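You operate a simulated robot arm through the tools that you are given. There is no shell and no other tool. Be economical: measure what you need, move in short steps, check, and stop when the job is done.

Carry out the task below with a simulated robot arm. There is one attempt and no reset: what you move stays moved.

JOB
Paint over the scuffed patch on the silver-rimmed lid with black paint.
Fine: stand the brush back in its pot and shut the tin. Set down upright: paint brush. Where these are worked on the way, their far stop is far enough and under half their travel is too little: lid of the silver tin. A coat counts when it lies all over at full strength: go over it till it gets no stronger.

It is judged by the outcome, as a careful person would: the job done as asked, and still so three seconds after it is handed in. It fails if anything else is knocked over, pushed out of place, dropped, spilled or broken. A push-on lid holds only when it is set on centred and level and pressed home; a screw cap is set on level and turned clockwise until tight.

ROBOT AND FRAMES
A 7-joint arm with a fingered hand on a trunk, on a base that drives. Base frame: it is fixed to the floor where the robot stands at the start and does not move with it; the origin is under the middle of the robot, x ahead of it, y to its left, z up; the surface under the hand at the start is at about z = 88. Units: cm, degrees, N and s.
Its first joint turns from -115.0 to 115.0 degrees. Places, roughly: lid of the silver tin [70, 0, 90]; paint brush (3x3x21 cm) [70, -20, 100]; silver tin [70, 0, 90]; silver-rimmed lid with a side hand (29x26x3 cm) [50, -10, 90]. Payload 5 kg.
Tool frame: the origin (TCP) lies between the finger pads and is the grasp point; the fingertips stand 3.2 cm ahead of it; z points along the fingers, y is the line along which they close. Largest opening 16 cm; the body of the gripper starts 8.9 cm behind the TCP. The gripper is a hand of 4 fingers: y runs from the thumb to the fingers, the wrist lies at [0, 0, -26.7] in the tool frame, and closing takes about 1.5 s.
Orientation is told as [roll, pitch, yaw] about the base's x, y, z axes, in that order, counted from this pose: with the fingers straight down and closing along the base's y, the tool's x points along the base's -x, its y along +y and its z along -z.

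CONTROLS
- The arm moves only by the tool move_arm. Its argument "deltas" is a list of rows, each an object of numbers (a shift or turn left out is 0, a gripper value left out holds the last): "wx", "wy", "wz": the turn, a rotation vector about the base's x, y, z in degrees; "dx", "dy", "dz": the shift along the base's x, y, z in cm. In form: [{"wx": .., "wy": .., "wz": .., "dx": .., "dy": .., "dz": ..}, ...]. A call has 1 to 8 rows; each row shifts and turns the commanded pose from where the row before left it. "claw" is the opening in per cent of the stroke, from 0 (shut) to 100 (fully open), set as the call begins (left out, the last holds). Each row takes 0.2 s and may step no farther than 5 cm and 8.6 degrees from the row before; otherwise, or with a gripper value out of range, the whole call is refused. Where a pose cannot be reached the arm comes as near as it can. A force on the tool above 90 N (or 10 N above the force at the start of the call, whichever is more), or a blocked arm, ends the call early, and 0.2 s more pass. The fingers move at their own pace (about 4.5 cm/s each) and stop on an object; they squeeze with about 26 N. The grip force told is the motor's: it shows also when the fingers shut on nothing. Time passes only in rows, and 0.2 s behind the last, so rows that do not move let the fingers close. It gives the time, the measured TCP pose, the force on the tool (base axes), the opening and the grip force at its end, in the units of the frame above (readings bear some noise), with the torque about the TCP (base axes, N m) and any sound that the robot's microphone picked up, and new pictures: "views" is both (left out), scene, wrist or none.
- Cameras (640 x 400 px; columns grow to the right, rows downward): "scene" is now at [1.37, 17.9, 175.23]; the picture's right is [-0.32, -0.95, 0.00], its down [-0.71, 0.24, -0.67] and it looks along [0.63, -0.22, -0.75] (base axes); focal length 258 px, centre (320, 200). "wrist" rides on the gripper at [8, -0.4, -11.4] in the tool frame; the picture's right is [0.05, 1.00, 0.00], its down [-0.82, 0.04, -0.58] and it looks along [-0.58, 0.03, 0.82] (tool axes); focal length 265 px, centre (320, 200). There is no depth. A picture from a camera that has moved, and an enlarged one, comes with that camera's place and axes in the base frame and with its lens.
- move_column(by): slides the trunk up (or, below 0, down) by that many cm; the arm and the scene camera ride with it, the base frame stays. It gives what a move gives, with no picture.
- drive_base(legs): drives the robot by 1 to 6 legs, each [ahead, turn to the left] in cm and degrees, along the robot's own axes; the way and the turn of a leg run together, so that a leg with both is an arc; at most 150 cm and 180 degrees a leg. The arm and the cameras ride along, it lands a little off, and it stops where it bumps. It gives what a move gives, and a new picture of the scene camera.
- finger_targets(finger1, finger2, finger3, thumb_bend): sets how far each is bent, from 0 (flat) to 100 (curled in); at 30 the hand is open as for a grip, at 70 the pads meet at the TCP. One left out holds its place. A second passes; each finger stops where it meets its share of the squeeze, and holds until it gets a number again. A gripper value or a shape takes the hand back. It gives what a move gives, with no picture; readings hold the bend of each and the force on the fingers (four entries, about 0 where the hand has none), thumb and palm.
- hand_shape(shape): the hand has 4 fingers and takes this shape, open, in about a second: jaw (thumb against the fingers, like two jaws); tri (thumb and two fingers); tip (a fingertip pinch); poke (one finger out to press); point (the index stretched); flat (the hand flat); cup (the hand cupped); fist (a fist). The gripper value then closes the fingers along that shape, each until it touches; the sizes above hold for jaw. It gives what a move gives, with no picture.
- pan_tilt(pan, tilt): turns the head with the scene camera to pan (to the left, within 155 degrees either way) and tilt (down, from -29 to 69), counted from straight ahead of the robot. It gives what a move gives, and a new picture of the scene camera.
- zoom(camera, box): a new picture of the part [left, top, right, bottom] of that camera's present view, enlarged. No time passes.
- close_job(): hands the job in; it is judged then, once.

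Work in short steps. Places have to be worked out from the pictures, the camera data and where the tool is seen: move nearer, look again, correct. Check each grasp and each placing, and mend what went wrong. You have 120 turns and 260 pictures in all, those below and enlarged ones among them. Open the gripper and draw the arm clear of the work before you hand the job in, unless the task says otherwise; then end with one line.

The tools are called after "Call:" as name(argument=value, ...) on one line, values as JSON. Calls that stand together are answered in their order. move_arm: Moves the arm, as the interface text tells. Its arguments: {"type":"object","properties":{"deltas":{"type":"array","items":{"type":"object","properties":{"wx":{"type":"number"},"wy":{"type":"number"},"wz":{"type":"number"},"dx":{"type":"number"},"dy":{"type":"number"},"dz":{"type":"number"}}}},"claw":{"type":"number"},"views":{"type":"string","enum":["both","scene","wrist","none"]}},"required":["deltas"]} The other tools are called the same way: move_column (by) slides the trunk up or down; hand_shape (shape) gives the hand a shape; finger_targets (finger1, finger2, finger3, thumb_bend) moves the fingers one by one; drive_base (legs) drives the base; pan_tilt (pan, tilt) turns the head that bears the scene camera; zoom (camera, box) takes an enlarged picture of a part of a camera's view; close_job () hands the job in.

At the start:

```text
time_s: 0.0
tool_pos: [61.09, -21.07, 129.55]
ee_rot: [0.0, 0.0, 0.1]
contact_force: [0.2, -0.7, 0.5]
ft_torque: [-0.04, 0.0, -0.02]
width: 16.01
grip_force: 0.1
shape: jaw
bend: [30.0, 30.0, 30.0, 30.0]
finger forces: [0.0, 0.0, 0.0, 0.0, 0.0, 0.2]
trunk travel left (down, up): [-60.0, 39.0]
robot x, y, heading: [-0.06, 0.0, 0.0]
head pan, tilt: [-19.0, 48.2]
```

scene: 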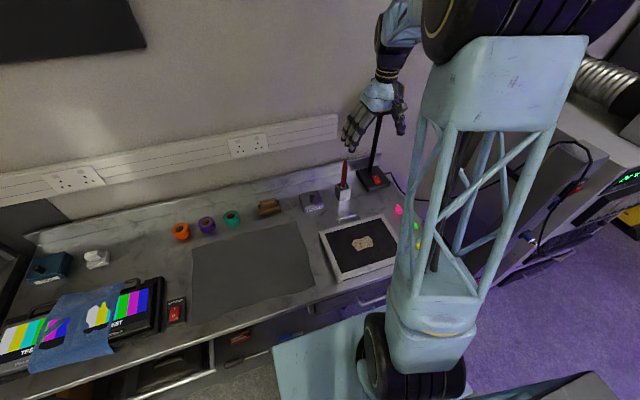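
wrist: 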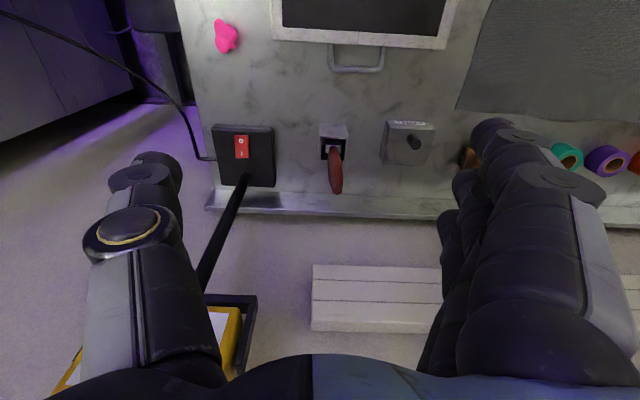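

I see the rimmed lid with a scuffed patch, a brush standing in a pot, and a silver tin with a knob lid. I zoom in to measure them.

Call:
zoom(camera="scene", box=[290, 140, 430, 290])

Call:
zoom(camera="wrist", box=[200, 0, 480, 220])

```text
2.67 times, centred on (360, 215) of scene
camera zoom: at [1.37, 17.9, 175.23], right [-0.32, -0.95, 0.0], down [-0.71, 0.24, -0.67], along [0.63, -0.22, -0.75], focal length 689 px, centre (213, 160)
```

zoom: 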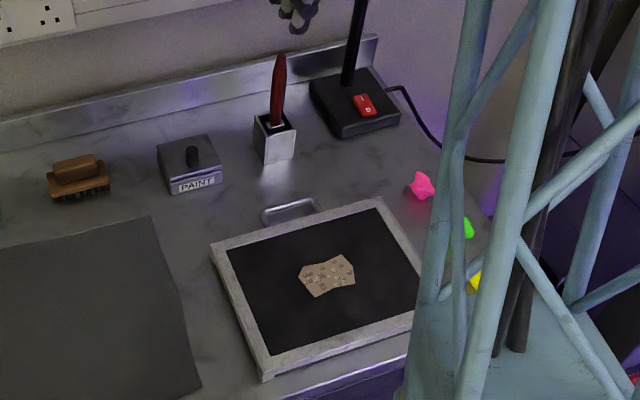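

```text
1.82 times, centred on (340, 110) of wrist
camera zoom: at [52.98, -21.52, 140.89], right [-0.05, 1.0, 0.0], down [0.82, 0.04, 0.58], along [0.58, 0.03, -0.82], focal length 483 px, centre (284, 364)
```

zoom: 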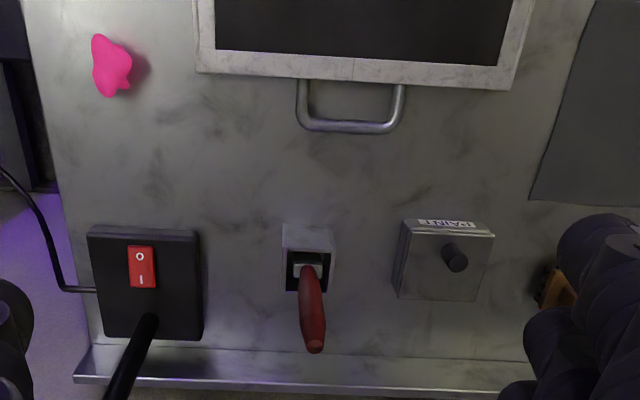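

Estimates: tin knob about (72,-3,93); brush about (73,-17.5), with its top at z≈110; scuffed patch about (47,-16,91). I move above and in front of the tin for a closer look at its lid.

Call:
move_arm(deltas=[{"dx": 0, "dy": 4.5}, {"dx": 0, "dy": 4.5}, {"dx": 0, "dy": 4.5, "dz": -1}, {"dx": 0, "dy": 4.5, "dz": -2}, {"dz": -4}, {"dz": -4}])

```text
time_s: 1.4
tool_pos: [61.37, -3.28, 118.56]
ee_rot: [0.1, 0.0, 0.0]
contact_force: [0.9, 0.0, 0.3]
ft_torque: [0.01, 0.02, -0.01]
width: 16.0
grip_force: 0.1
shape: jaw
bend: [30.0, 30.0, 30.0, 30.0]
finger forces: [0.0, 0.1, 0.0, 0.0, 0.0, 0.1]
trunk travel left (down, up): [-60.0, 39.0]
robot x, y, heading: [-0.07, 0.15, 0.2]
head pan, tilt: [-19.0, 48.2]
camera scene: at [1.43, 17.91, 175.23], right [-0.32, -0.95, 0.0], down [-0.71, 0.24, -0.67], along [0.63, -0.22, -0.75], focal length 258 px, centre (320, 200)
camera wrist: at [53.14, -3.75, 129.93], right [-0.05, 1.0, 0.0], down [0.81, 0.04, 0.58], along [0.58, 0.03, -0.82], focal length 265 px, centre (320, 200)
```

scene: 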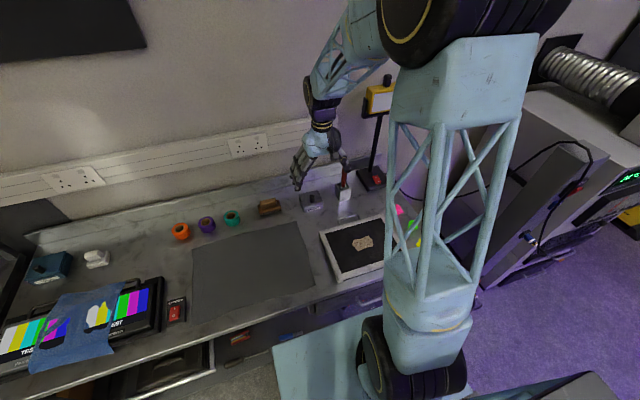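
wrist: 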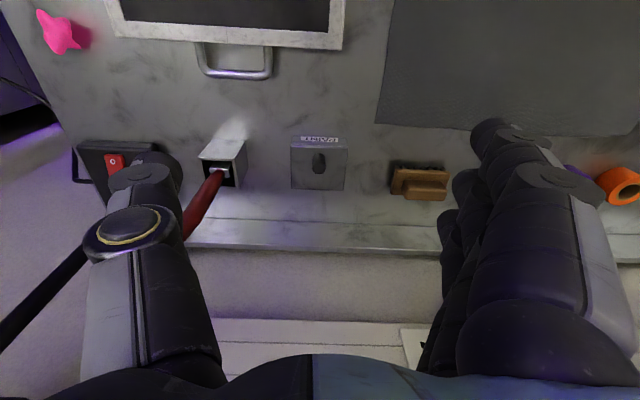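

The lamp post stands at about (81,-35), clear of the brush. I zoom in on the tin.

Call:
zoom(camera="wrist", box=[260, 120, 380, 200])

Call:
zoom(camera="scene", box=[285, 170, 365, 220])

```text
5.00 times, centred on (320, 160) of wrist
camera zoom: at [53.14, -3.75, 129.93], right [-0.05, 1.0, 0.0], down [0.81, 0.04, 0.58], along [0.58, 0.03, -0.82], focal length 1327 px, centre (320, 400)
```

zoom: 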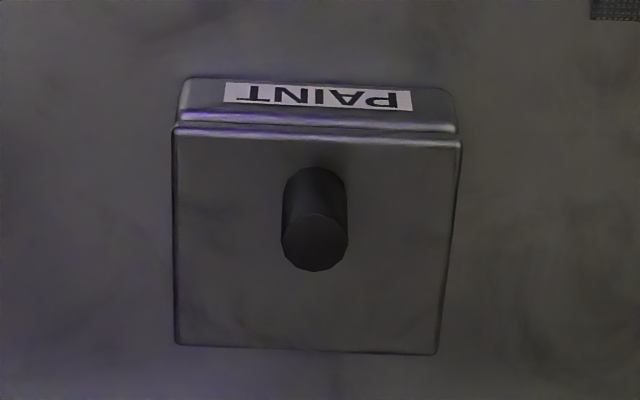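

```text
8.00 times, centred on (325, 195) of scene
camera zoom: at [1.43, 17.91, 175.23], right [-0.32, -0.95, 0.0], down [-0.71, 0.24, -0.67], along [0.63, -0.22, -0.75], focal length 2067 px, centre (280, 240)
```

zoom: 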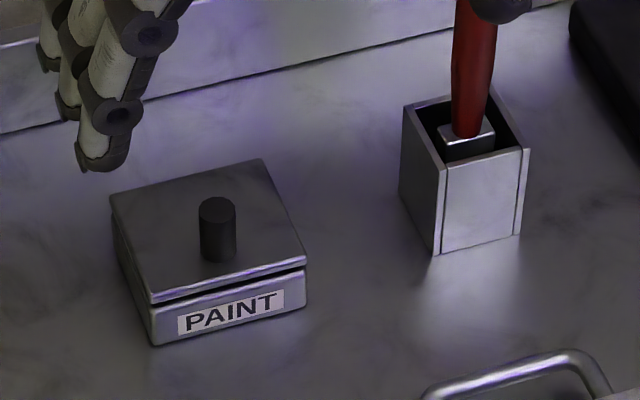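

The tin lid is about 9×8 cm. Its knob is off-centre toward the front at (72.1,-2.9), top z≈95.5, so it is probably hinged at the back near x=78. I come down over the knob with the hand partly open.

Call:
move_arm(deltas=[{"dx": 3.6, "dy": 0.1, "dz": -3}, {"dx": 3.6, "dy": 0.1, "dz": -3}, {"dx": 3.5, "dy": 0.2, "dz": -4}, {"dz": -4}, {"dz": -2}, {}], claw=40)

```text
refused: row 3 steps farther than a row can; nothing moved
```

The third row is over the 5 cm limit, so I make the steps smaller.

Call:
move_arm(deltas=[{"dx": 3.6, "dy": 0.1, "dz": -3}, {"dx": 3.6, "dy": 0.1, "dz": -3}, {"dx": 3.5, "dy": 0.2, "dz": -3}, {"dz": -4}, {"dz": -3}, {}], claw=40)

```text
time_s: 2.8
tool_pos: [71.77, -2.74, 102.36]
ee_rot: [-0.1, -0.1, 0.0]
contact_force: [-1.1, 0.2, 0.9]
ft_torque: [-0.02, 0.02, 0.02]
width: 6.5
grip_force: 0.1
shape: jaw
bend: [73.0, 73.0, 73.0, 70.0]
finger forces: [0.0, 0.0, 0.0, 0.1, 0.1, 0.1]
trunk travel left (down, up): [-60.0, 39.0]
robot x, y, heading: [-0.36, -0.02, -0.1]
head pan, tilt: [-19.0, 48.2]
camera scene: at [1.39, 17.9, 175.23], right [-0.32, -0.95, 0.0], down [-0.71, 0.24, -0.67], along [0.63, -0.22, -0.75], focal length 258 px, centre (320, 200)
camera wrist: at [63.58, -3.07, 113.77], right [-0.05, 1.0, 0.0], down [0.82, 0.04, 0.58], along [0.58, 0.03, -0.82], focal length 265 px, centre (320, 200)
```

scene: 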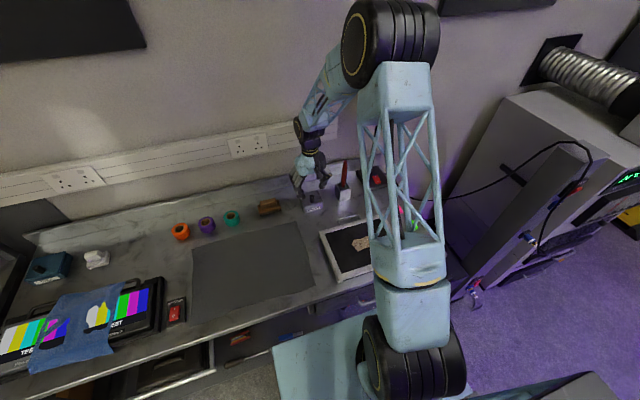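
wrist: 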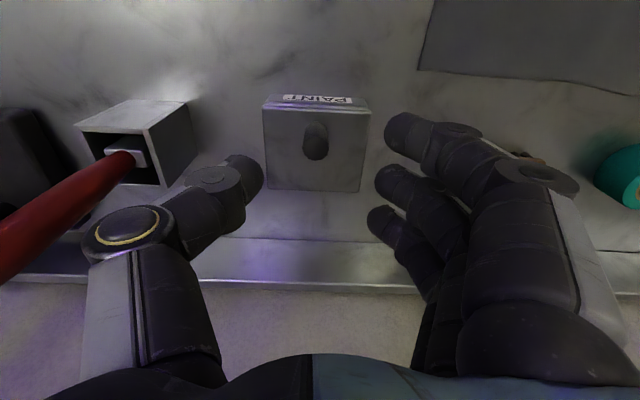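

The knob lies close to under the TCP, just a little ahead. I lower 6.4 cm and check for contact.

Call:
move_arm(deltas=[{"dx": 0.4, "dy": -0.2, "dz": -2.5}, {"dz": -2.5}, {"dz": -1.4}, {}], views="wrist")

Call:
zoom(camera="scene", box=[275, 160, 355, 220])

```text
time_s: 3.8
tool_pos: [72.27, -2.83, 96.14]
ee_rot: [0.0, -0.1, 0.0]
contact_force: [-1.1, 0.0, -0.7]
ft_torque: [-0.01, -0.01, 0.03]
width: 6.47
grip_force: 0.0
shape: jaw
bend: [73.0, 73.0, 73.0, 70.0]
finger forces: [0.0, 0.0, 0.0, 0.0, 0.0, 0.0]
trunk travel left (down, up): [-60.0, 39.0]
robot x, y, heading: [0.19, 0.26, 0.0]
head pan, tilt: [-19.0, 48.2]
camera wrist: at [64.0, -3.26, 107.5], right [-0.05, 1.0, 0.0], down [0.82, 0.04, 0.58], along [0.58, 0.03, -0.82], focal length 265 px, centre (320, 200)
```

wrist: 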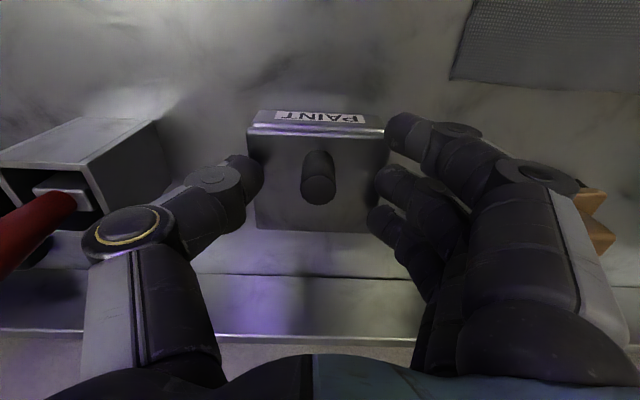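

```text
6.67 times, centred on (315, 190) of scene
camera zoom: at [1.37, 17.9, 175.23], right [-0.32, -0.95, 0.0], down [-0.71, 0.24, -0.67], along [0.63, -0.22, -0.75], focal length 1722 px, centre (353, 267)
```

zoom: 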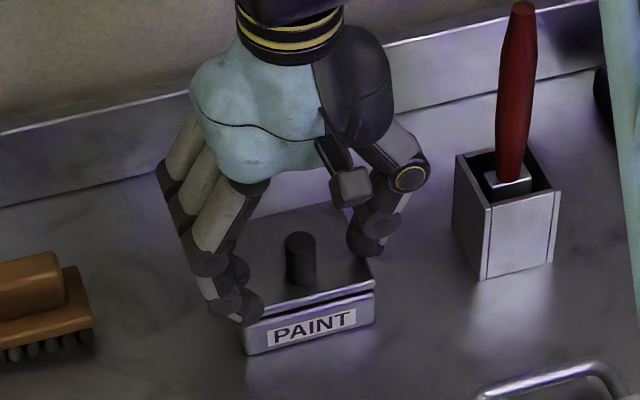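

The fingers straddle the knob above the lid. I close on it.

Call:
move_arm(deltas=[{}, {}, {}, {}, {}, {}, {}], claw=0, views="wrist")

Call:
zoom(camera="scene", box=[275, 160, 355, 220])

```text
time_s: 5.4
tool_pos: [72.22, -2.93, 96.1]
ee_rot: [0.0, 0.1, -0.1]
contact_force: [2.3, -11.0, 0.1]
ft_torque: [-0.12, -0.02, 0.01]
width: 0.34
grip_force: 26.0
shape: jaw
bend: [68.0, 71.0, 68.0, 70.0]
finger forces: [0.0, 10.8, 0.0, 0.0, 21.8, 0.0]
trunk travel left (down, up): [-60.0, 39.0]
robot x, y, heading: [-0.23, 0.26, 0.1]
head pan, tilt: [-19.0, 48.2]
camera wrist: at [64.03, -3.47, 107.51], right [-0.05, 1.0, 0.0], down [0.82, 0.04, 0.58], along [0.58, 0.03, -0.82], focal length 265 px, centre (320, 200)
```

wrist: 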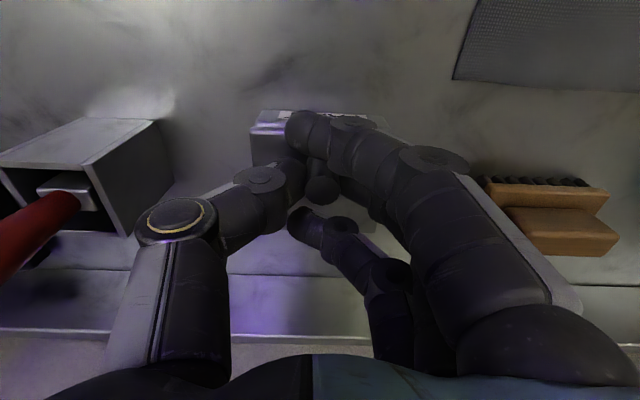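

```text
6.67 times, centred on (315, 190) of scene
camera zoom: at [1.42, 17.79, 175.24], right [-0.33, -0.95, 0.0], down [-0.71, 0.24, -0.67], along [0.63, -0.22, -0.75], focal length 1722 px, centre (353, 267)
```

zoom: 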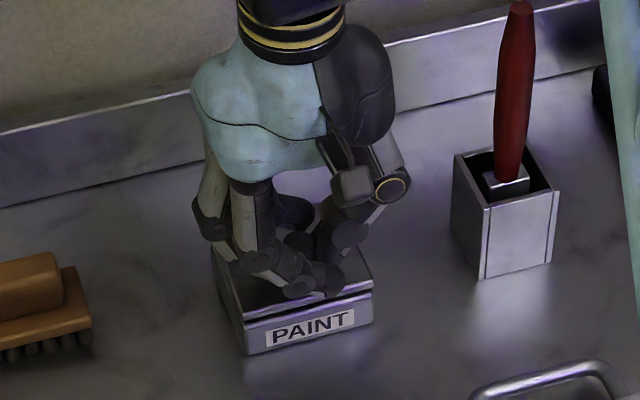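

The knob is held by the middle finger and thumb, with the other two fingers closed around it. I test with a small lift.

Call:
move_arm(deltas=[{"dz": 0.5}, {"dz": 0.5}, {}], views="none")

Call:
zoom(camera="scene", box=[275, 160, 355, 220])

```text
time_s: 6.2
tool_pos: [72.48, -3.04, 96.87]
ee_rot: [0.1, 0.0, 0.0]
contact_force: [16.4, -12.3, -10.6]
ft_torque: [-0.12, -0.25, 0.1]
width: 0.32
grip_force: 26.0
shape: jaw
bend: [68.0, 71.0, 68.0, 70.0]
finger forces: [0.0, 9.4, 0.0, 0.0, 22.3, 0.1]
trunk travel left (down, up): [-60.0, 39.0]
robot x, y, heading: [-0.09, -0.07, 0.1]
head pan, tilt: [-19.0, 48.2]
```

```text
6.67 times, centred on (315, 190) of scene
camera zoom: at [1.63, 17.76, 175.23], right [-0.33, -0.95, 0.0], down [-0.71, 0.24, -0.67], along [0.63, -0.22, -0.75], focal length 1722 px, centre (353, 267)
```

zoom: 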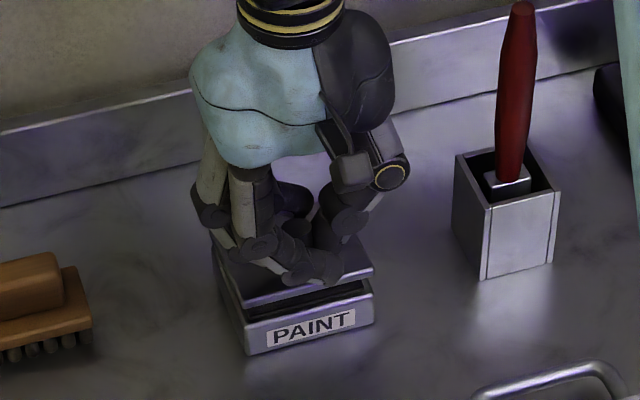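

The lid opens on a back hinge at about (78, z 92). I free fingers 1 and 3 so that only finger 2 and the thumb pinch the knob, and it can pivot without the hand leaning into the wall.

Call:
finger_targets(finger1=30, finger3=30)

Call:
zoom(camera="scene", box=[275, 160, 355, 220])

```text
time_s: 7.2
tool_pos: [72.47, -2.96, 97.01]
ee_rot: [0.2, 0.1, 0.0]
contact_force: [18.9, -13.1, -11.6]
ft_torque: [-0.18, -0.28, 0.03]
width: 9.8
grip_force: 15.7
shape: fingers
bend: [30.0, 71.0, 30.0, 70.0]
finger forces: [0.1, 9.1, 0.1, 0.0, 22.2, 0.0]
trunk travel left (down, up): [-60.0, 39.0]
robot x, y, heading: [-0.05, -0.18, 0.1]
head pan, tilt: [-19.0, 48.2]
```

```text
6.67 times, centred on (315, 190) of scene
camera zoom: at [1.64, 17.75, 175.24], right [-0.33, -0.95, 0.0], down [-0.71, 0.24, -0.67], along [0.63, -0.22, -0.75], focal length 1722 px, centre (353, 267)
```

zoom: 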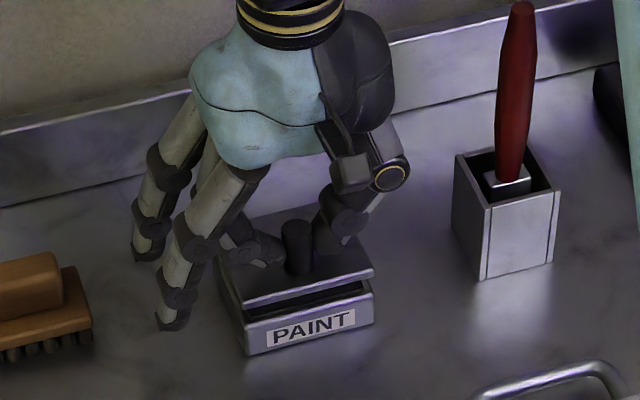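

The pinch holds on the knob. I follow the hinge arc in small steps.

Call:
move_arm(deltas=[{"dx": 0.65, "dz": 0.6}, {"dx": 0.54, "dz": 0.66}, {"dx": 0.61, "dz": 0.57}, {"dx": 0.69, "dz": 0.49}], views="none")

Call:
zoom(camera="scene", box=[275, 160, 355, 220])

```text
time_s: 8.2
tool_pos: [74.74, -3.0, 99.52]
ee_rot: [0.1, 0.1, 0.1]
contact_force: [1.2, -13.9, -7.3]
ft_torque: [-0.19, 0.12, -0.01]
width: 9.79
grip_force: 15.6
shape: fingers
bend: [30.0, 71.0, 30.0, 70.0]
finger forces: [0.0, 8.5, 0.1, 0.0, 22.4, 0.1]
trunk travel left (down, up): [-60.0, 39.0]
robot x, y, heading: [0.03, -0.14, 0.2]
head pan, tilt: [-19.0, 48.2]
```

```text
6.67 times, centred on (315, 190) of scene
camera zoom: at [1.43, 17.74, 175.24], right [-0.33, -0.95, 0.0], down [-0.71, 0.24, -0.67], along [0.63, -0.22, -0.75], focal length 1722 px, centre (353, 267)
```

zoom: 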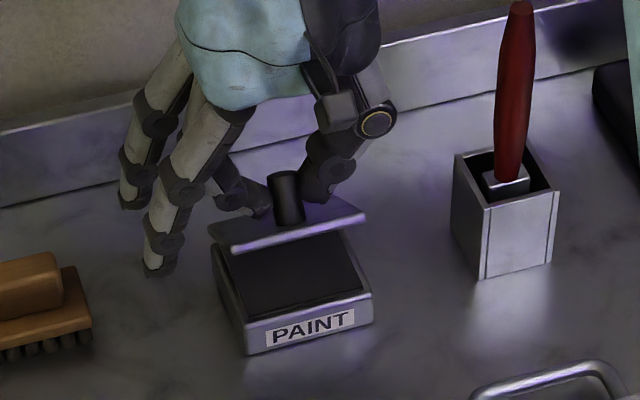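

Opening well with low forces. I continue along the arc.

Call:
move_arm(deltas=[{"dx": 0.76, "dz": 0.38}, {"dx": 0.79, "dz": 0.27}, {"dx": 0.83, "dz": 0.16}, {"dx": 0.84, "dz": 0.05}], views="none")

Call:
zoom(camera="scene", box=[275, 160, 355, 220])

```text
time_s: 9.2
tool_pos: [78.05, -3.11, 100.25]
ee_rot: [0.1, 0.1, 0.0]
contact_force: [-1.7, -16.4, -1.3]
ft_torque: [-0.25, 0.18, -0.01]
width: 9.78
grip_force: 17.0
shape: fingers
bend: [30.0, 71.0, 30.0, 70.0]
finger forces: [0.0, 8.5, 0.0, 0.0, 25.0, 0.0]
trunk travel left (down, up): [-60.0, 39.0]
robot x, y, heading: [-0.0, 0.02, -0.2]
head pan, tilt: [-19.0, 48.2]
```

```text
6.67 times, centred on (315, 190) of scene
camera zoom: at [1.37, 17.7, 175.25], right [-0.33, -0.95, 0.0], down [-0.71, 0.24, -0.67], along [0.63, -0.22, -0.75], focal length 1722 px, centre (353, 267)
```

zoom: 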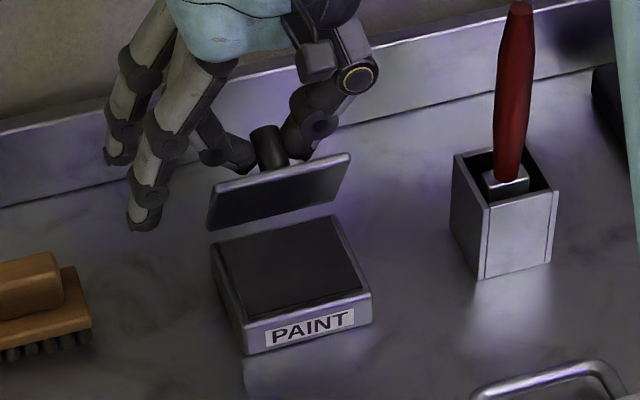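

The lid is at about 70°. I carry on toward the far stop, watching the forces.

Call:
move_arm(deltas=[{"dx": 0.85, "dz": -0.07}, {"dx": 0.82, "dz": -0.19}, {"dx": 0.79, "dz": -0.31}], views="none")

Call:
zoom(camera="scene", box=[275, 160, 355, 220])

```text
time_s: 10.0
tool_pos: [80.55, -2.98, 99.84]
ee_rot: [0.1, 0.0, 0.0]
contact_force: [-0.5, -17.2, 0.8]
ft_torque: [-0.25, 0.15, 0.02]
width: 9.76
grip_force: 17.0
shape: fingers
bend: [30.0, 71.0, 30.0, 71.0]
finger forces: [0.1, 8.4, 0.0, 0.0, 24.8, 0.1]
trunk travel left (down, up): [-60.0, 39.0]
robot x, y, heading: [-0.11, 0.12, 0.1]
head pan, tilt: [-19.0, 48.2]
```

```text
6.67 times, centred on (315, 190) of scene
camera zoom: at [1.37, 17.69, 175.25], right [-0.33, -0.95, 0.0], down [-0.71, 0.24, -0.67], along [0.63, -0.22, -0.75], focal length 1722 px, centre (353, 267)
```

zoom: 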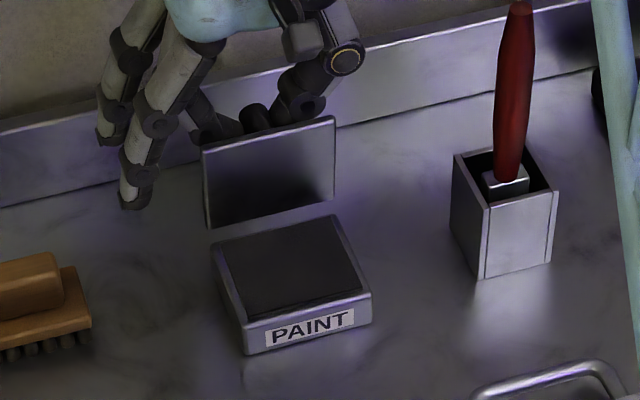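

The lid is just past vertical. A little more to find the stop.

Call:
move_arm(deltas=[{"dx": 0.74, "dz": -0.41}, {"dx": 0.7, "dz": -0.5}], views="none")

Call:
zoom(camera="scene", box=[275, 160, 355, 220])

```text
time_s: 10.6
tool_pos: [81.9, -3.04, 98.84]
ee_rot: [0.1, 0.0, 0.1]
contact_force: [0.7, -16.0, 2.9]
ft_torque: [-0.26, 0.11, 0.07]
width: 9.7
grip_force: 16.0
shape: fingers
bend: [30.0, 71.0, 30.0, 71.0]
finger forces: [0.1, 8.6, 0.1, 0.1, 23.6, 0.1]
trunk travel left (down, up): [-60.0, 39.0]
robot x, y, heading: [0.08, 0.01, 0.2]
head pan, tilt: [-19.0, 48.2]
```

```text
6.67 times, centred on (315, 190) of scene
camera zoom: at [1.38, 17.7, 175.25], right [-0.33, -0.95, 0.0], down [-0.71, 0.24, -0.67], along [0.63, -0.22, -0.75], focal length 1722 px, centre (353, 267)
```

zoom: 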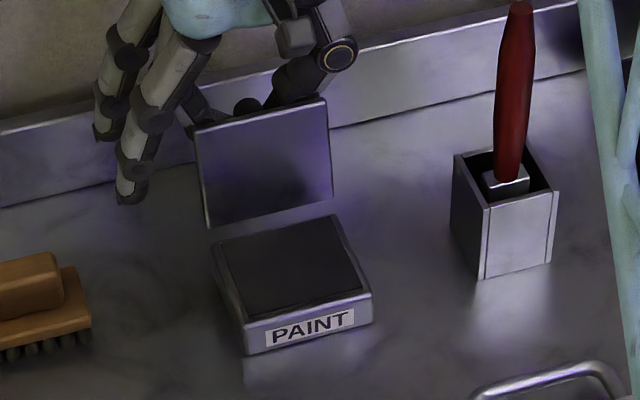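

The lid is well past vertical. I release the knob and wait to see that the lid stays open.

Call:
move_arm(deltas=[{}, {}, {}, {}, {}], claw=50, views="wrist")

Call:
zoom(camera="scene", box=[275, 160, 355, 220])

```text
time_s: 11.8
tool_pos: [81.81, -2.86, 98.86]
ee_rot: [0.0, 0.0, 0.0]
contact_force: [0.1, 3.0, 0.3]
ft_torque: [0.02, -0.01, -0.07]
width: 8.03
grip_force: 0.0
shape: jaw
bend: [72.0, 72.0, 72.0, 70.0]
finger forces: [1.9, 0.1, 0.0, 0.1, 0.0, 0.1]
trunk travel left (down, up): [-60.0, 39.0]
robot x, y, heading: [-0.17, 0.05, 0.1]
head pan, tilt: [-19.0, 48.2]
camera wrist: at [73.68, -3.28, 110.2], right [-0.05, 1.0, 0.0], down [0.82, 0.04, 0.58], along [0.58, 0.03, -0.82], focal length 265 px, centre (320, 200)
```

wrist: 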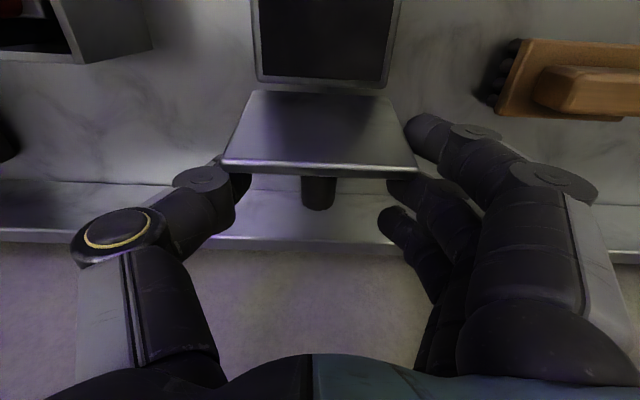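

```text
6.67 times, centred on (315, 190) of scene
camera zoom: at [1.38, 17.88, 175.22], right [-0.32, -0.95, 0.0], down [-0.71, 0.24, -0.67], along [0.63, -0.22, -0.75], focal length 1722 px, centre (353, 267)
```

zoom: 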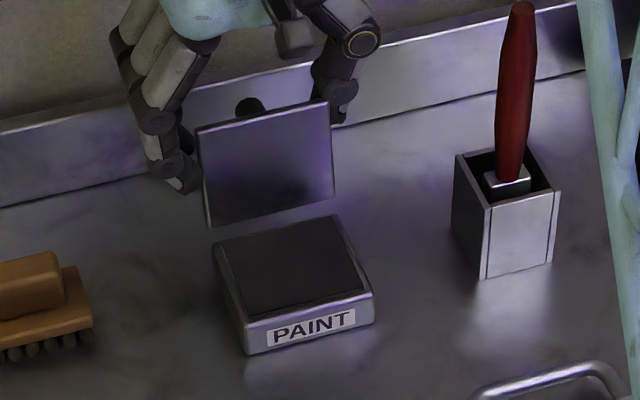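

The lid stays open; finger 1 brushes its side lightly. I open a bit more and rise straight up.

Call:
move_arm(deltas=[{}, {"dz": 1}, {"dz": 3}, {"dz": 4}, {"dz": 5}, {"dz": 5}], claw=75, views="wrist")

Call:
zoom(camera="scene", box=[275, 150, 385, 220])

```text
time_s: 13.2
tool_pos: [81.6, -2.9, 116.72]
ee_rot: [0.0, 0.0, -0.1]
contact_force: [-0.1, 0.3, 0.3]
ft_torque: [-0.01, -0.03, 0.02]
width: 11.96
grip_force: 0.0
shape: jaw
bend: [63.0, 63.0, 63.0, 60.0]
finger forces: [0.0, 0.0, 0.0, 0.1, 0.0, 0.0]
trunk travel left (down, up): [-60.0, 39.0]
robot x, y, heading: [0.08, -0.03, 0.0]
head pan, tilt: [-19.0, 48.2]
camera wrist: at [73.43, -3.3, 128.1], right [-0.05, 1.0, 0.0], down [0.82, 0.04, 0.58], along [0.58, 0.03, -0.82], focal length 265 px, centre (320, 200)
```

wrist: 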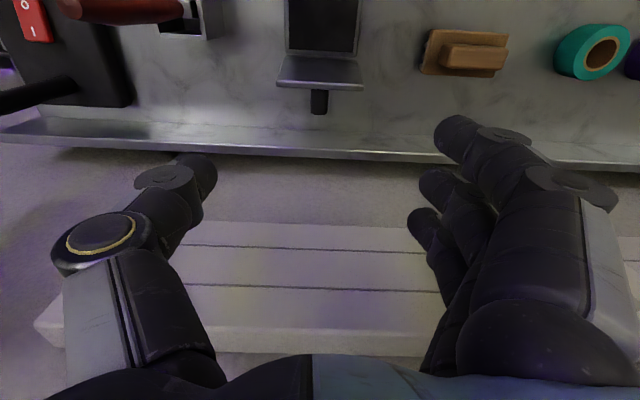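

```text
5.71 times, centred on (330, 185) of scene
camera zoom: at [1.29, 17.87, 175.22], right [-0.32, -0.95, 0.0], down [-0.7, 0.24, -0.67], along [0.63, -0.22, -0.75], focal length 1476 px, centre (263, 286)
```

zoom: 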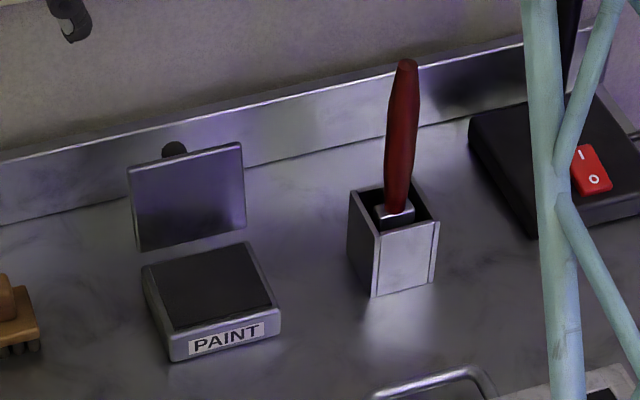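

The lid stands open on its own. The brush handle is at about (72.5,-17.1), top z≈110. I move above it and look.

Call:
move_arm(deltas=[{"dz": 4.5}, {"dz": 2, "dx": -4}, {"dx": -3.1, "dy": -3}, {"dx": -2, "dy": -4}, {"dy": -4}, {"dy": -3.2}, {}], claw=60)

```text
time_s: 14.8
tool_pos: [72.64, -17.23, 123.05]
ee_rot: [0.1, 0.0, -0.1]
contact_force: [0.6, 0.0, -0.9]
ft_torque: [0.01, 0.03, 0.0]
width: 9.65
grip_force: 0.1
shape: jaw
bend: [71.0, 71.0, 71.0, 69.0]
finger forces: [0.1, 0.0, 0.1, 0.0, 0.0, 0.0]
trunk travel left (down, up): [-60.0, 39.0]
robot x, y, heading: [-0.0, 0.08, 0.0]
head pan, tilt: [-19.0, 48.2]
camera scene: at [1.36, 17.88, 175.22], right [-0.32, -0.95, 0.0], down [-0.71, 0.24, -0.67], along [0.63, -0.22, -0.75], focal length 258 px, centre (320, 200)
camera wrist: at [64.56, -17.64, 134.37], right [-0.05, 1.0, 0.0], down [0.82, 0.04, 0.58], along [0.58, 0.03, -0.82], focal length 265 px, centre (320, 200)
```

scene: 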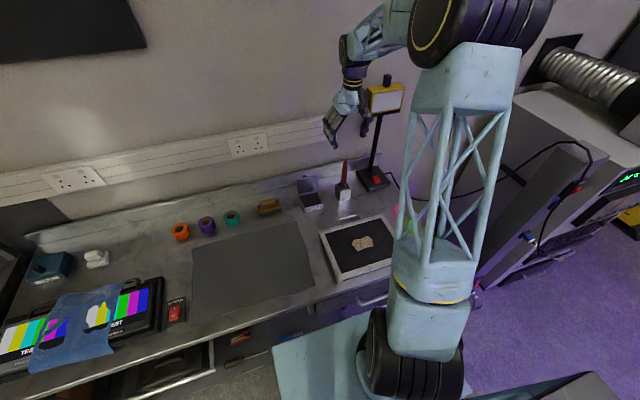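
wrist: 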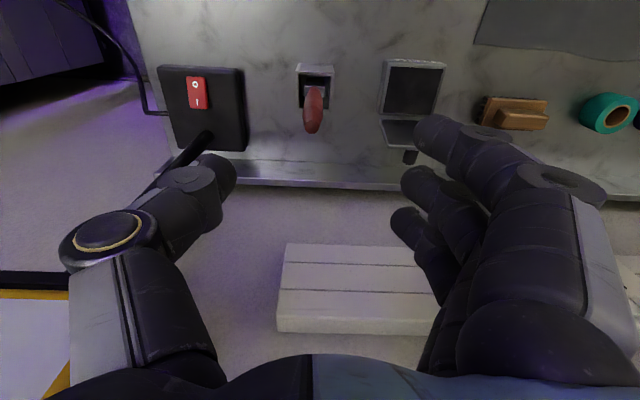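

The wrist view puts the brush at about (73.2,-17.8). I lower partway and check the alignment.

Call:
move_arm(deltas=[{"dx": 0.6, "dy": -0.5, "dz": -4}, {"dz": -4}, {"dz": -2.5}, {}], views="wrist")

Call:
zoom(camera="scene", box=[305, 120, 415, 200])

```text
time_s: 15.8
tool_pos: [73.6, -17.66, 112.46]
ee_rot: [0.0, 0.1, 0.0]
contact_force: [0.6, -1.0, 0.3]
ft_torque: [-0.01, -0.03, 0.01]
width: 9.64
grip_force: 0.1
shape: jaw
bend: [71.0, 71.0, 71.0, 69.0]
finger forces: [0.1, 0.1, 0.1, 0.0, 0.0, 0.0]
trunk travel left (down, up): [-60.0, 39.0]
robot x, y, heading: [-0.13, -0.18, -0.0]
head pan, tilt: [-19.0, 48.2]
camera wrist: at [65.3, -18.01, 123.99], right [-0.05, 1.0, 0.0], down [0.82, 0.04, 0.58], along [0.58, 0.03, -0.82], focal length 265 px, centre (320, 200)
```

wrist: 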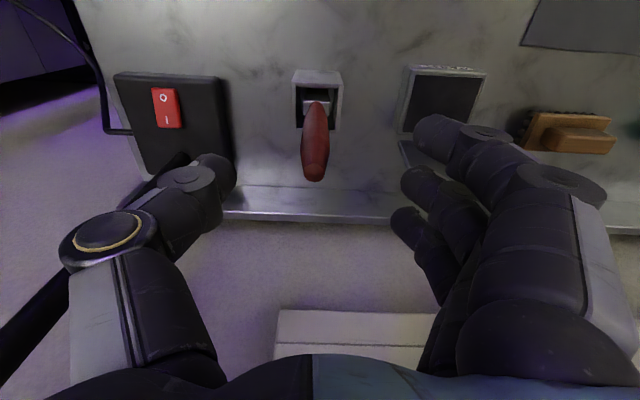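

```text
5.00 times, centred on (360, 160) of scene
camera zoom: at [1.38, 17.86, 175.23], right [-0.32, -0.95, 0.0], down [-0.71, 0.24, -0.67], along [0.63, -0.22, -0.75], focal length 1292 px, centre (120, 400)
```

zoom: 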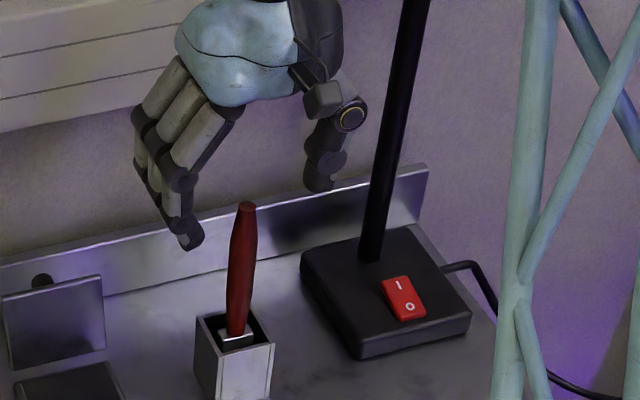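

The alignment is good, with the brush about 0.3 cm to the right. I lower the hand around the handle.

Call:
move_arm(deltas=[{"dy": -0.3, "dz": -3}, {"dz": -3}, {"dz": -2.6}, {}], views="wrist")

Call:
zoom(camera="scene", box=[305, 140, 415, 220])

```text
time_s: 16.8
tool_pos: [73.6, -17.95, 104.31]
ee_rot: [-0.1, -0.1, 0.1]
contact_force: [0.8, 0.4, 0.0]
ft_torque: [0.01, 0.0, 0.0]
width: 9.67
grip_force: 0.0
shape: jaw
bend: [71.0, 71.0, 71.0, 69.0]
finger forces: [0.0, 0.0, 0.1, 0.1, 0.0, 0.0]
trunk travel left (down, up): [-60.0, 39.0]
robot x, y, heading: [-0.06, -0.13, 0.1]
head pan, tilt: [-19.0, 48.2]
camera wrist: at [65.34, -18.34, 115.6], right [-0.05, 1.0, 0.0], down [0.82, 0.04, 0.58], along [0.58, 0.03, -0.82], focal length 265 px, centre (320, 200)
```

wrist: 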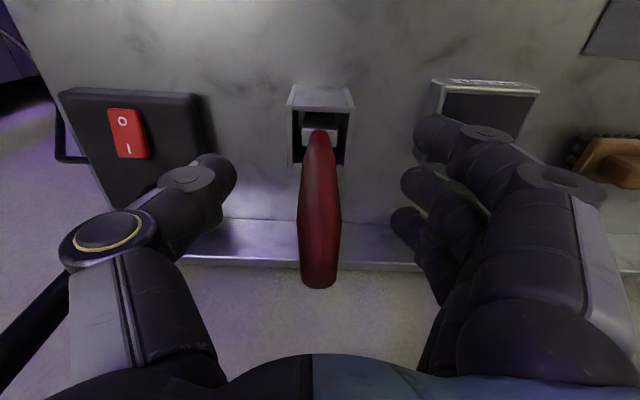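

```text
5.00 times, centred on (360, 180) of scene
camera zoom: at [1.37, 17.85, 175.23], right [-0.32, -0.95, 0.0], down [-0.71, 0.24, -0.67], along [0.63, -0.22, -0.75], focal length 1292 px, centre (120, 300)
```

zoom: 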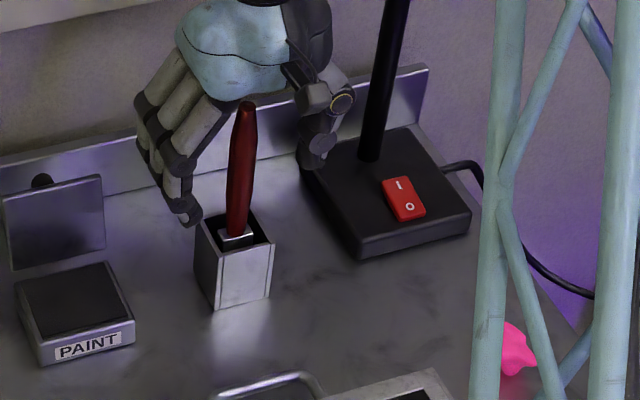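

The handle is centred between the fingers. I close the grip.

Call:
move_arm(deltas=[{}, {}, {}, {}, {}, {}, {}, {}], claw=0, views="wrist")

Call:
zoom(camera="scene", box=[305, 140, 415, 220])

```text
time_s: 18.6
tool_pos: [73.58, -17.94, 104.24]
ee_rot: [0.1, 0.0, 0.1]
contact_force: [-0.3, 0.9, -0.2]
ft_torque: [0.16, -0.02, 0.01]
width: 0.21
grip_force: 26.1
shape: jaw
bend: [68.0, 71.0, 68.0, 71.0]
finger forces: [0.1, 14.7, 0.1, 0.0, 13.8, 0.0]
trunk travel left (down, up): [-60.0, 39.0]
robot x, y, heading: [0.04, -0.15, 0.2]
head pan, tilt: [-19.0, 48.2]
camera wrist: at [65.35, -18.32, 115.61], right [-0.05, 1.0, 0.0], down [0.82, 0.04, 0.58], along [0.58, 0.03, -0.82], focal length 265 px, centre (320, 200)
```

wrist: 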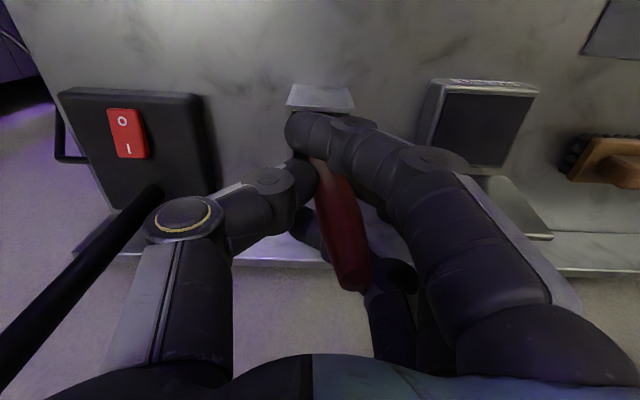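

```text
5.00 times, centred on (360, 180) of scene
camera zoom: at [1.37, 17.86, 175.23], right [-0.32, -0.95, 0.0], down [-0.71, 0.24, -0.67], along [0.63, -0.22, -0.75], focal length 1292 px, centre (120, 300)
```

zoom: 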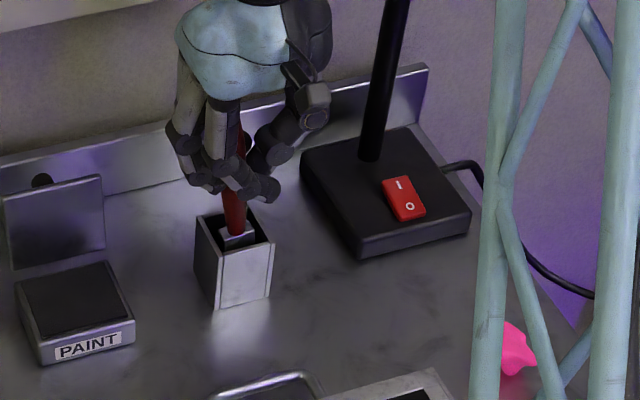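

The brush is gripped between finger 2 and the thumb, tilted slightly with its top toward +y. I lift it slowly out of the pot.

Call:
move_arm(deltas=[{"dz": 1}, {"dz": 2}, {"dz": 3}, {"dz": 3}, {"dz": 3}, {}], views="wrist")

Call:
zoom(camera="scene", box=[305, 120, 415, 210])

```text
time_s: 20.0
tool_pos: [73.35, -18.02, 116.19]
ee_rot: [0.0, 0.0, 0.0]
contact_force: [-0.4, -0.3, -0.7]
ft_torque: [0.02, -0.02, 0.01]
width: 0.18
grip_force: 25.7
shape: jaw
bend: [68.0, 70.0, 68.0, 71.0]
finger forces: [0.1, 14.6, 0.0, 0.1, 14.2, 0.0]
trunk travel left (down, up): [-60.0, 39.0]
robot x, y, heading: [0.38, -0.03, -0.2]
head pan, tilt: [-19.0, 48.2]
camera wrist: at [65.2, -18.41, 127.56], right [-0.05, 1.0, 0.0], down [0.82, 0.04, 0.58], along [0.58, 0.03, -0.82], focal length 265 px, centre (320, 200)
```

wrist: 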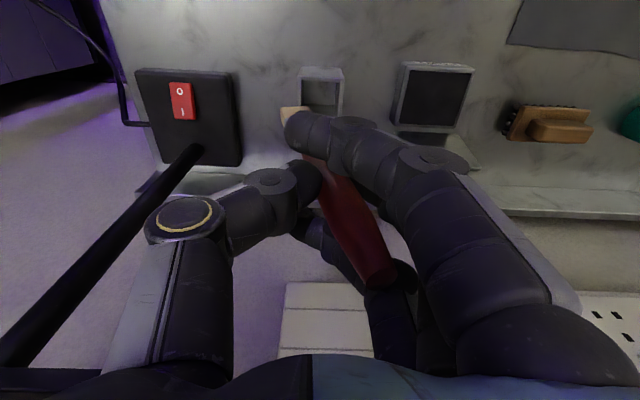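

```text
4.44 times, centred on (360, 165) of scene
camera zoom: at [1.39, 17.84, 175.23], right [-0.32, -0.95, 0.0], down [-0.71, 0.24, -0.67], along [0.63, -0.22, -0.75], focal length 1148 px, centre (142, 356)
```

zoom: 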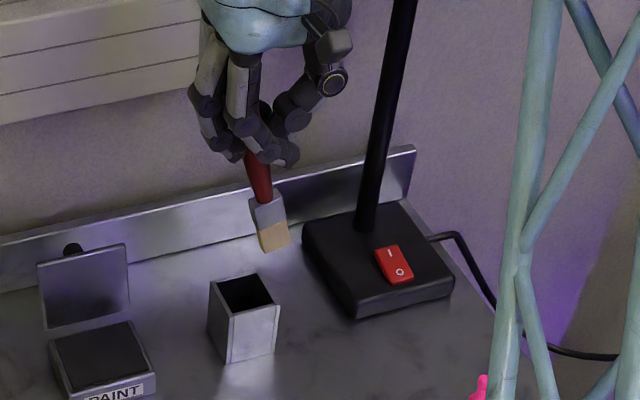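

The brush is held, leaning about 12° with its bristles toward -y. I carry it above the tin and turn the hand about x so that the brush stands upright.

Call:
move_arm(deltas=[{"dz": 2}, {"dy": 3.5, "wx": 3}, {"dy": 3.5, "wx": 3}, {"dy": 4, "wx": 3}, {"dy": 3.6, "wx": 3}, {}])

Call:
zoom(camera="scene", box=[275, 120, 385, 220])

```text
time_s: 21.4
tool_pos: [73.27, -3.37, 118.47]
ee_rot: [12.2, 0.0, 0.0]
contact_force: [-0.5, 0.3, -0.6]
ft_torque: [0.02, 0.0, 0.01]
width: 0.18
grip_force: 26.1
shape: jaw
bend: [68.0, 70.0, 68.0, 71.0]
finger forces: [0.0, 14.5, 0.1, 0.0, 14.2, 0.0]
trunk travel left (down, up): [-60.0, 39.0]
robot x, y, heading: [0.02, -0.08, 0.1]
head pan, tilt: [-19.0, 48.2]
camera scene: at [1.37, 17.84, 175.23], right [-0.33, -0.95, 0.0], down [-0.71, 0.24, -0.67], along [0.63, -0.22, -0.75], focal length 258 px, centre (320, 200)
camera wrist: at [64.99, -6.11, 129.46], right [-0.05, 0.98, 0.21], down [0.82, -0.08, 0.57], along [0.58, 0.2, -0.79], focal length 265 px, centre (320, 200)
```

scene: 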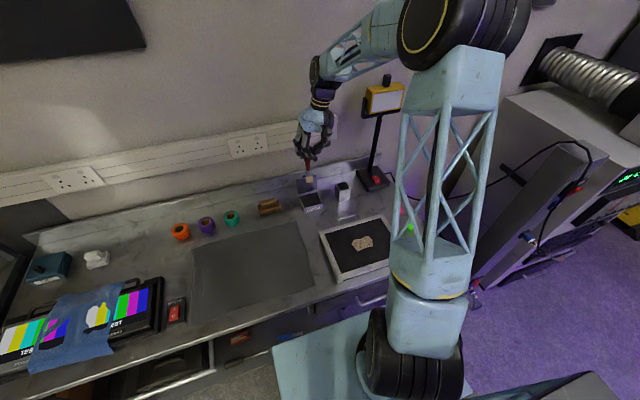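
wrist: 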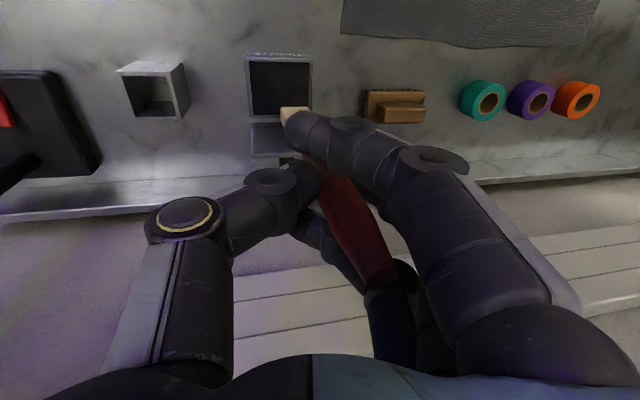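

```text
4.00 times, centred on (330, 170) of scene
camera zoom: at [1.37, 17.84, 175.23], right [-0.33, -0.95, 0.0], down [-0.71, 0.24, -0.67], along [0.63, -0.22, -0.75], focal length 1033 px, centre (280, 320)
```

zoom: 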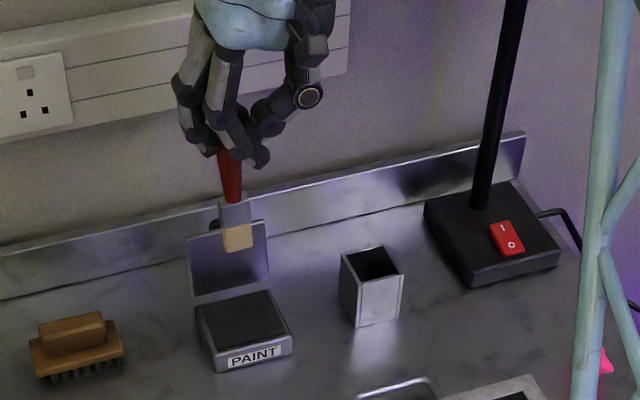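

The brush is upright with the bristles over the tin centre, tip at z≈102.5. I lower them to just at the rim and check.

Call:
move_arm(deltas=[{"dz": -3}, {"dz": -3}, {"dz": -2}, {"dz": -1.5}, {}], views="wrist")

Call:
zoom(camera="scene", box=[275, 150, 355, 220])

```text
time_s: 22.6
tool_pos: [73.38, -3.35, 108.76]
ee_rot: [12.0, 0.0, 0.1]
contact_force: [0.3, 0.1, -0.2]
ft_torque: [0.0, -0.01, 0.01]
width: 0.2
grip_force: 26.3
shape: jaw
bend: [68.0, 70.0, 68.0, 71.0]
finger forces: [0.0, 14.5, 0.0, 0.1, 14.2, 0.0]
trunk travel left (down, up): [-60.0, 39.0]
robot x, y, heading: [0.15, 0.36, 0.1]
head pan, tilt: [-19.0, 48.2]
camera wrist: at [65.14, -6.08, 119.74], right [-0.05, 0.98, 0.21], down [0.82, -0.08, 0.57], along [0.58, 0.2, -0.79], focal length 265 px, centre (320, 200)
```

wrist: 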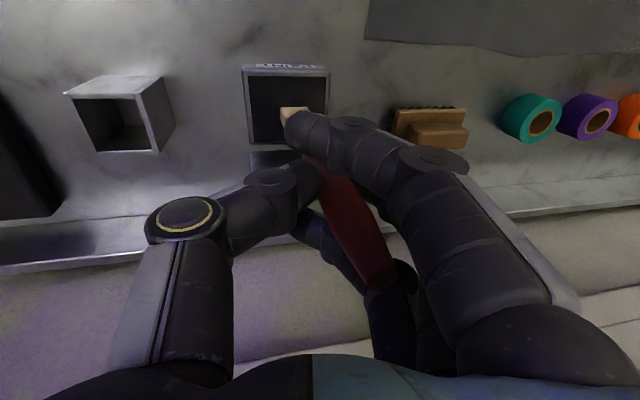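

```text
5.71 times, centred on (315, 185) of scene
camera zoom: at [1.37, 17.86, 175.23], right [-0.32, -0.95, 0.0], down [-0.71, 0.24, -0.67], along [0.63, -0.22, -0.75], focal length 1476 px, centre (349, 286)
```

zoom: 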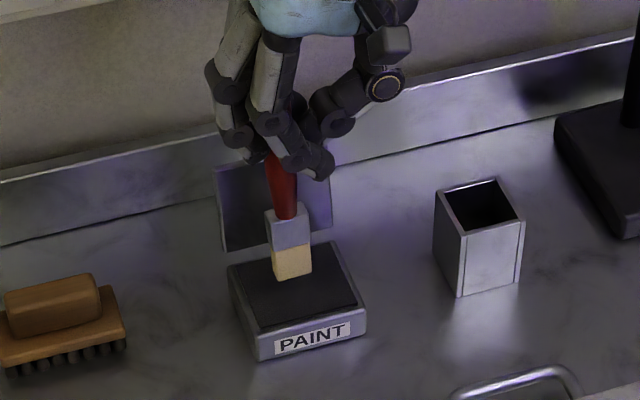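

The bristles are just above the paint. I lower in small steps until they dip in.

Call:
move_arm(deltas=[{"dz": -0.6}, {"dz": -0.6}, {"dz": -0.5}, {}], views="none")

Call:
zoom(camera="scene", box=[290, 160, 350, 210])

```text
time_s: 23.6
tool_pos: [73.34, -3.47, 107.06]
ee_rot: [12.0, 0.0, -0.1]
contact_force: [-0.8, 0.0, 0.9]
ft_torque: [0.02, -0.03, -0.06]
width: 0.2
grip_force: 25.9
shape: jaw
bend: [68.0, 70.0, 68.0, 72.0]
finger forces: [0.1, 14.5, 0.0, 0.0, 14.4, 0.0]
trunk travel left (down, up): [-60.0, 39.0]
robot x, y, heading: [0.34, -0.09, 0.2]
head pan, tilt: [-19.0, 48.2]
```

```text
8.00 times, centred on (320, 185) of scene
camera zoom: at [1.37, 17.85, 175.23], right [-0.32, -0.95, 0.0], down [-0.71, 0.24, -0.67], along [0.63, -0.22, -0.75], focal length 2067 px, centre (320, 320)
```

zoom: 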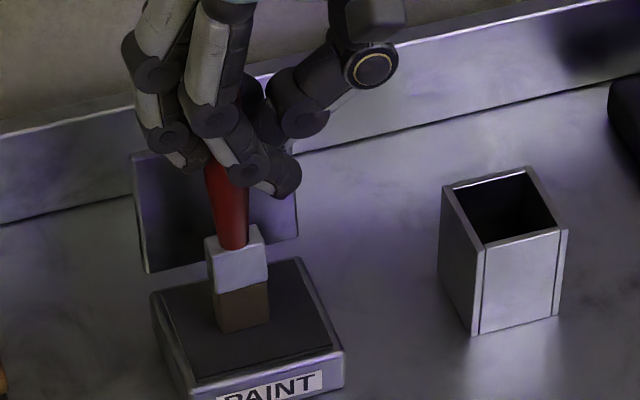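

The bristles are darkening as they take up paint. I dip slightly deeper and dwell.

Call:
move_arm(deltas=[{"dz": -0.4}, {}, {}, {}, {}, {}], views="none")

Call:
zoom(camera="scene", box=[290, 160, 350, 210])

```text
time_s: 25.0
tool_pos: [73.38, -3.34, 106.62]
ee_rot: [11.9, -0.1, 0.0]
contact_force: [0.0, -0.5, 14.4]
ft_torque: [0.22, -0.05, 0.03]
width: 0.3
grip_force: 26.1
shape: jaw
bend: [68.0, 70.0, 68.0, 73.0]
finger forces: [0.1, 16.0, 0.0, 0.0, 16.0, 0.0]
trunk travel left (down, up): [-60.0, 39.0]
robot x, y, heading: [0.36, -0.24, 0.0]
head pan, tilt: [-19.0, 48.2]
```

```text
8.00 times, centred on (320, 185) of scene
camera zoom: at [1.25, 17.85, 175.23], right [-0.32, -0.95, 0.0], down [-0.7, 0.24, -0.67], along [0.63, -0.22, -0.75], focal length 2067 px, centre (320, 320)
```

zoom: 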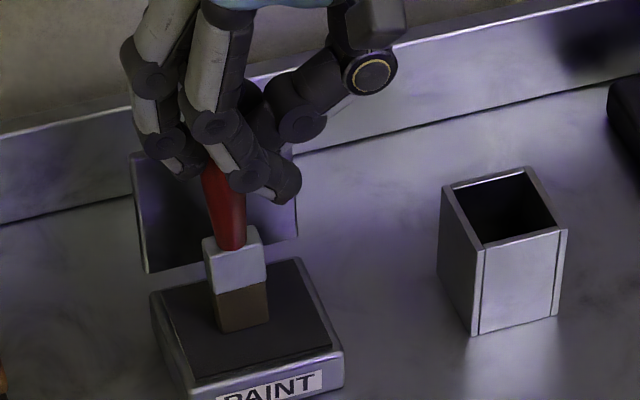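

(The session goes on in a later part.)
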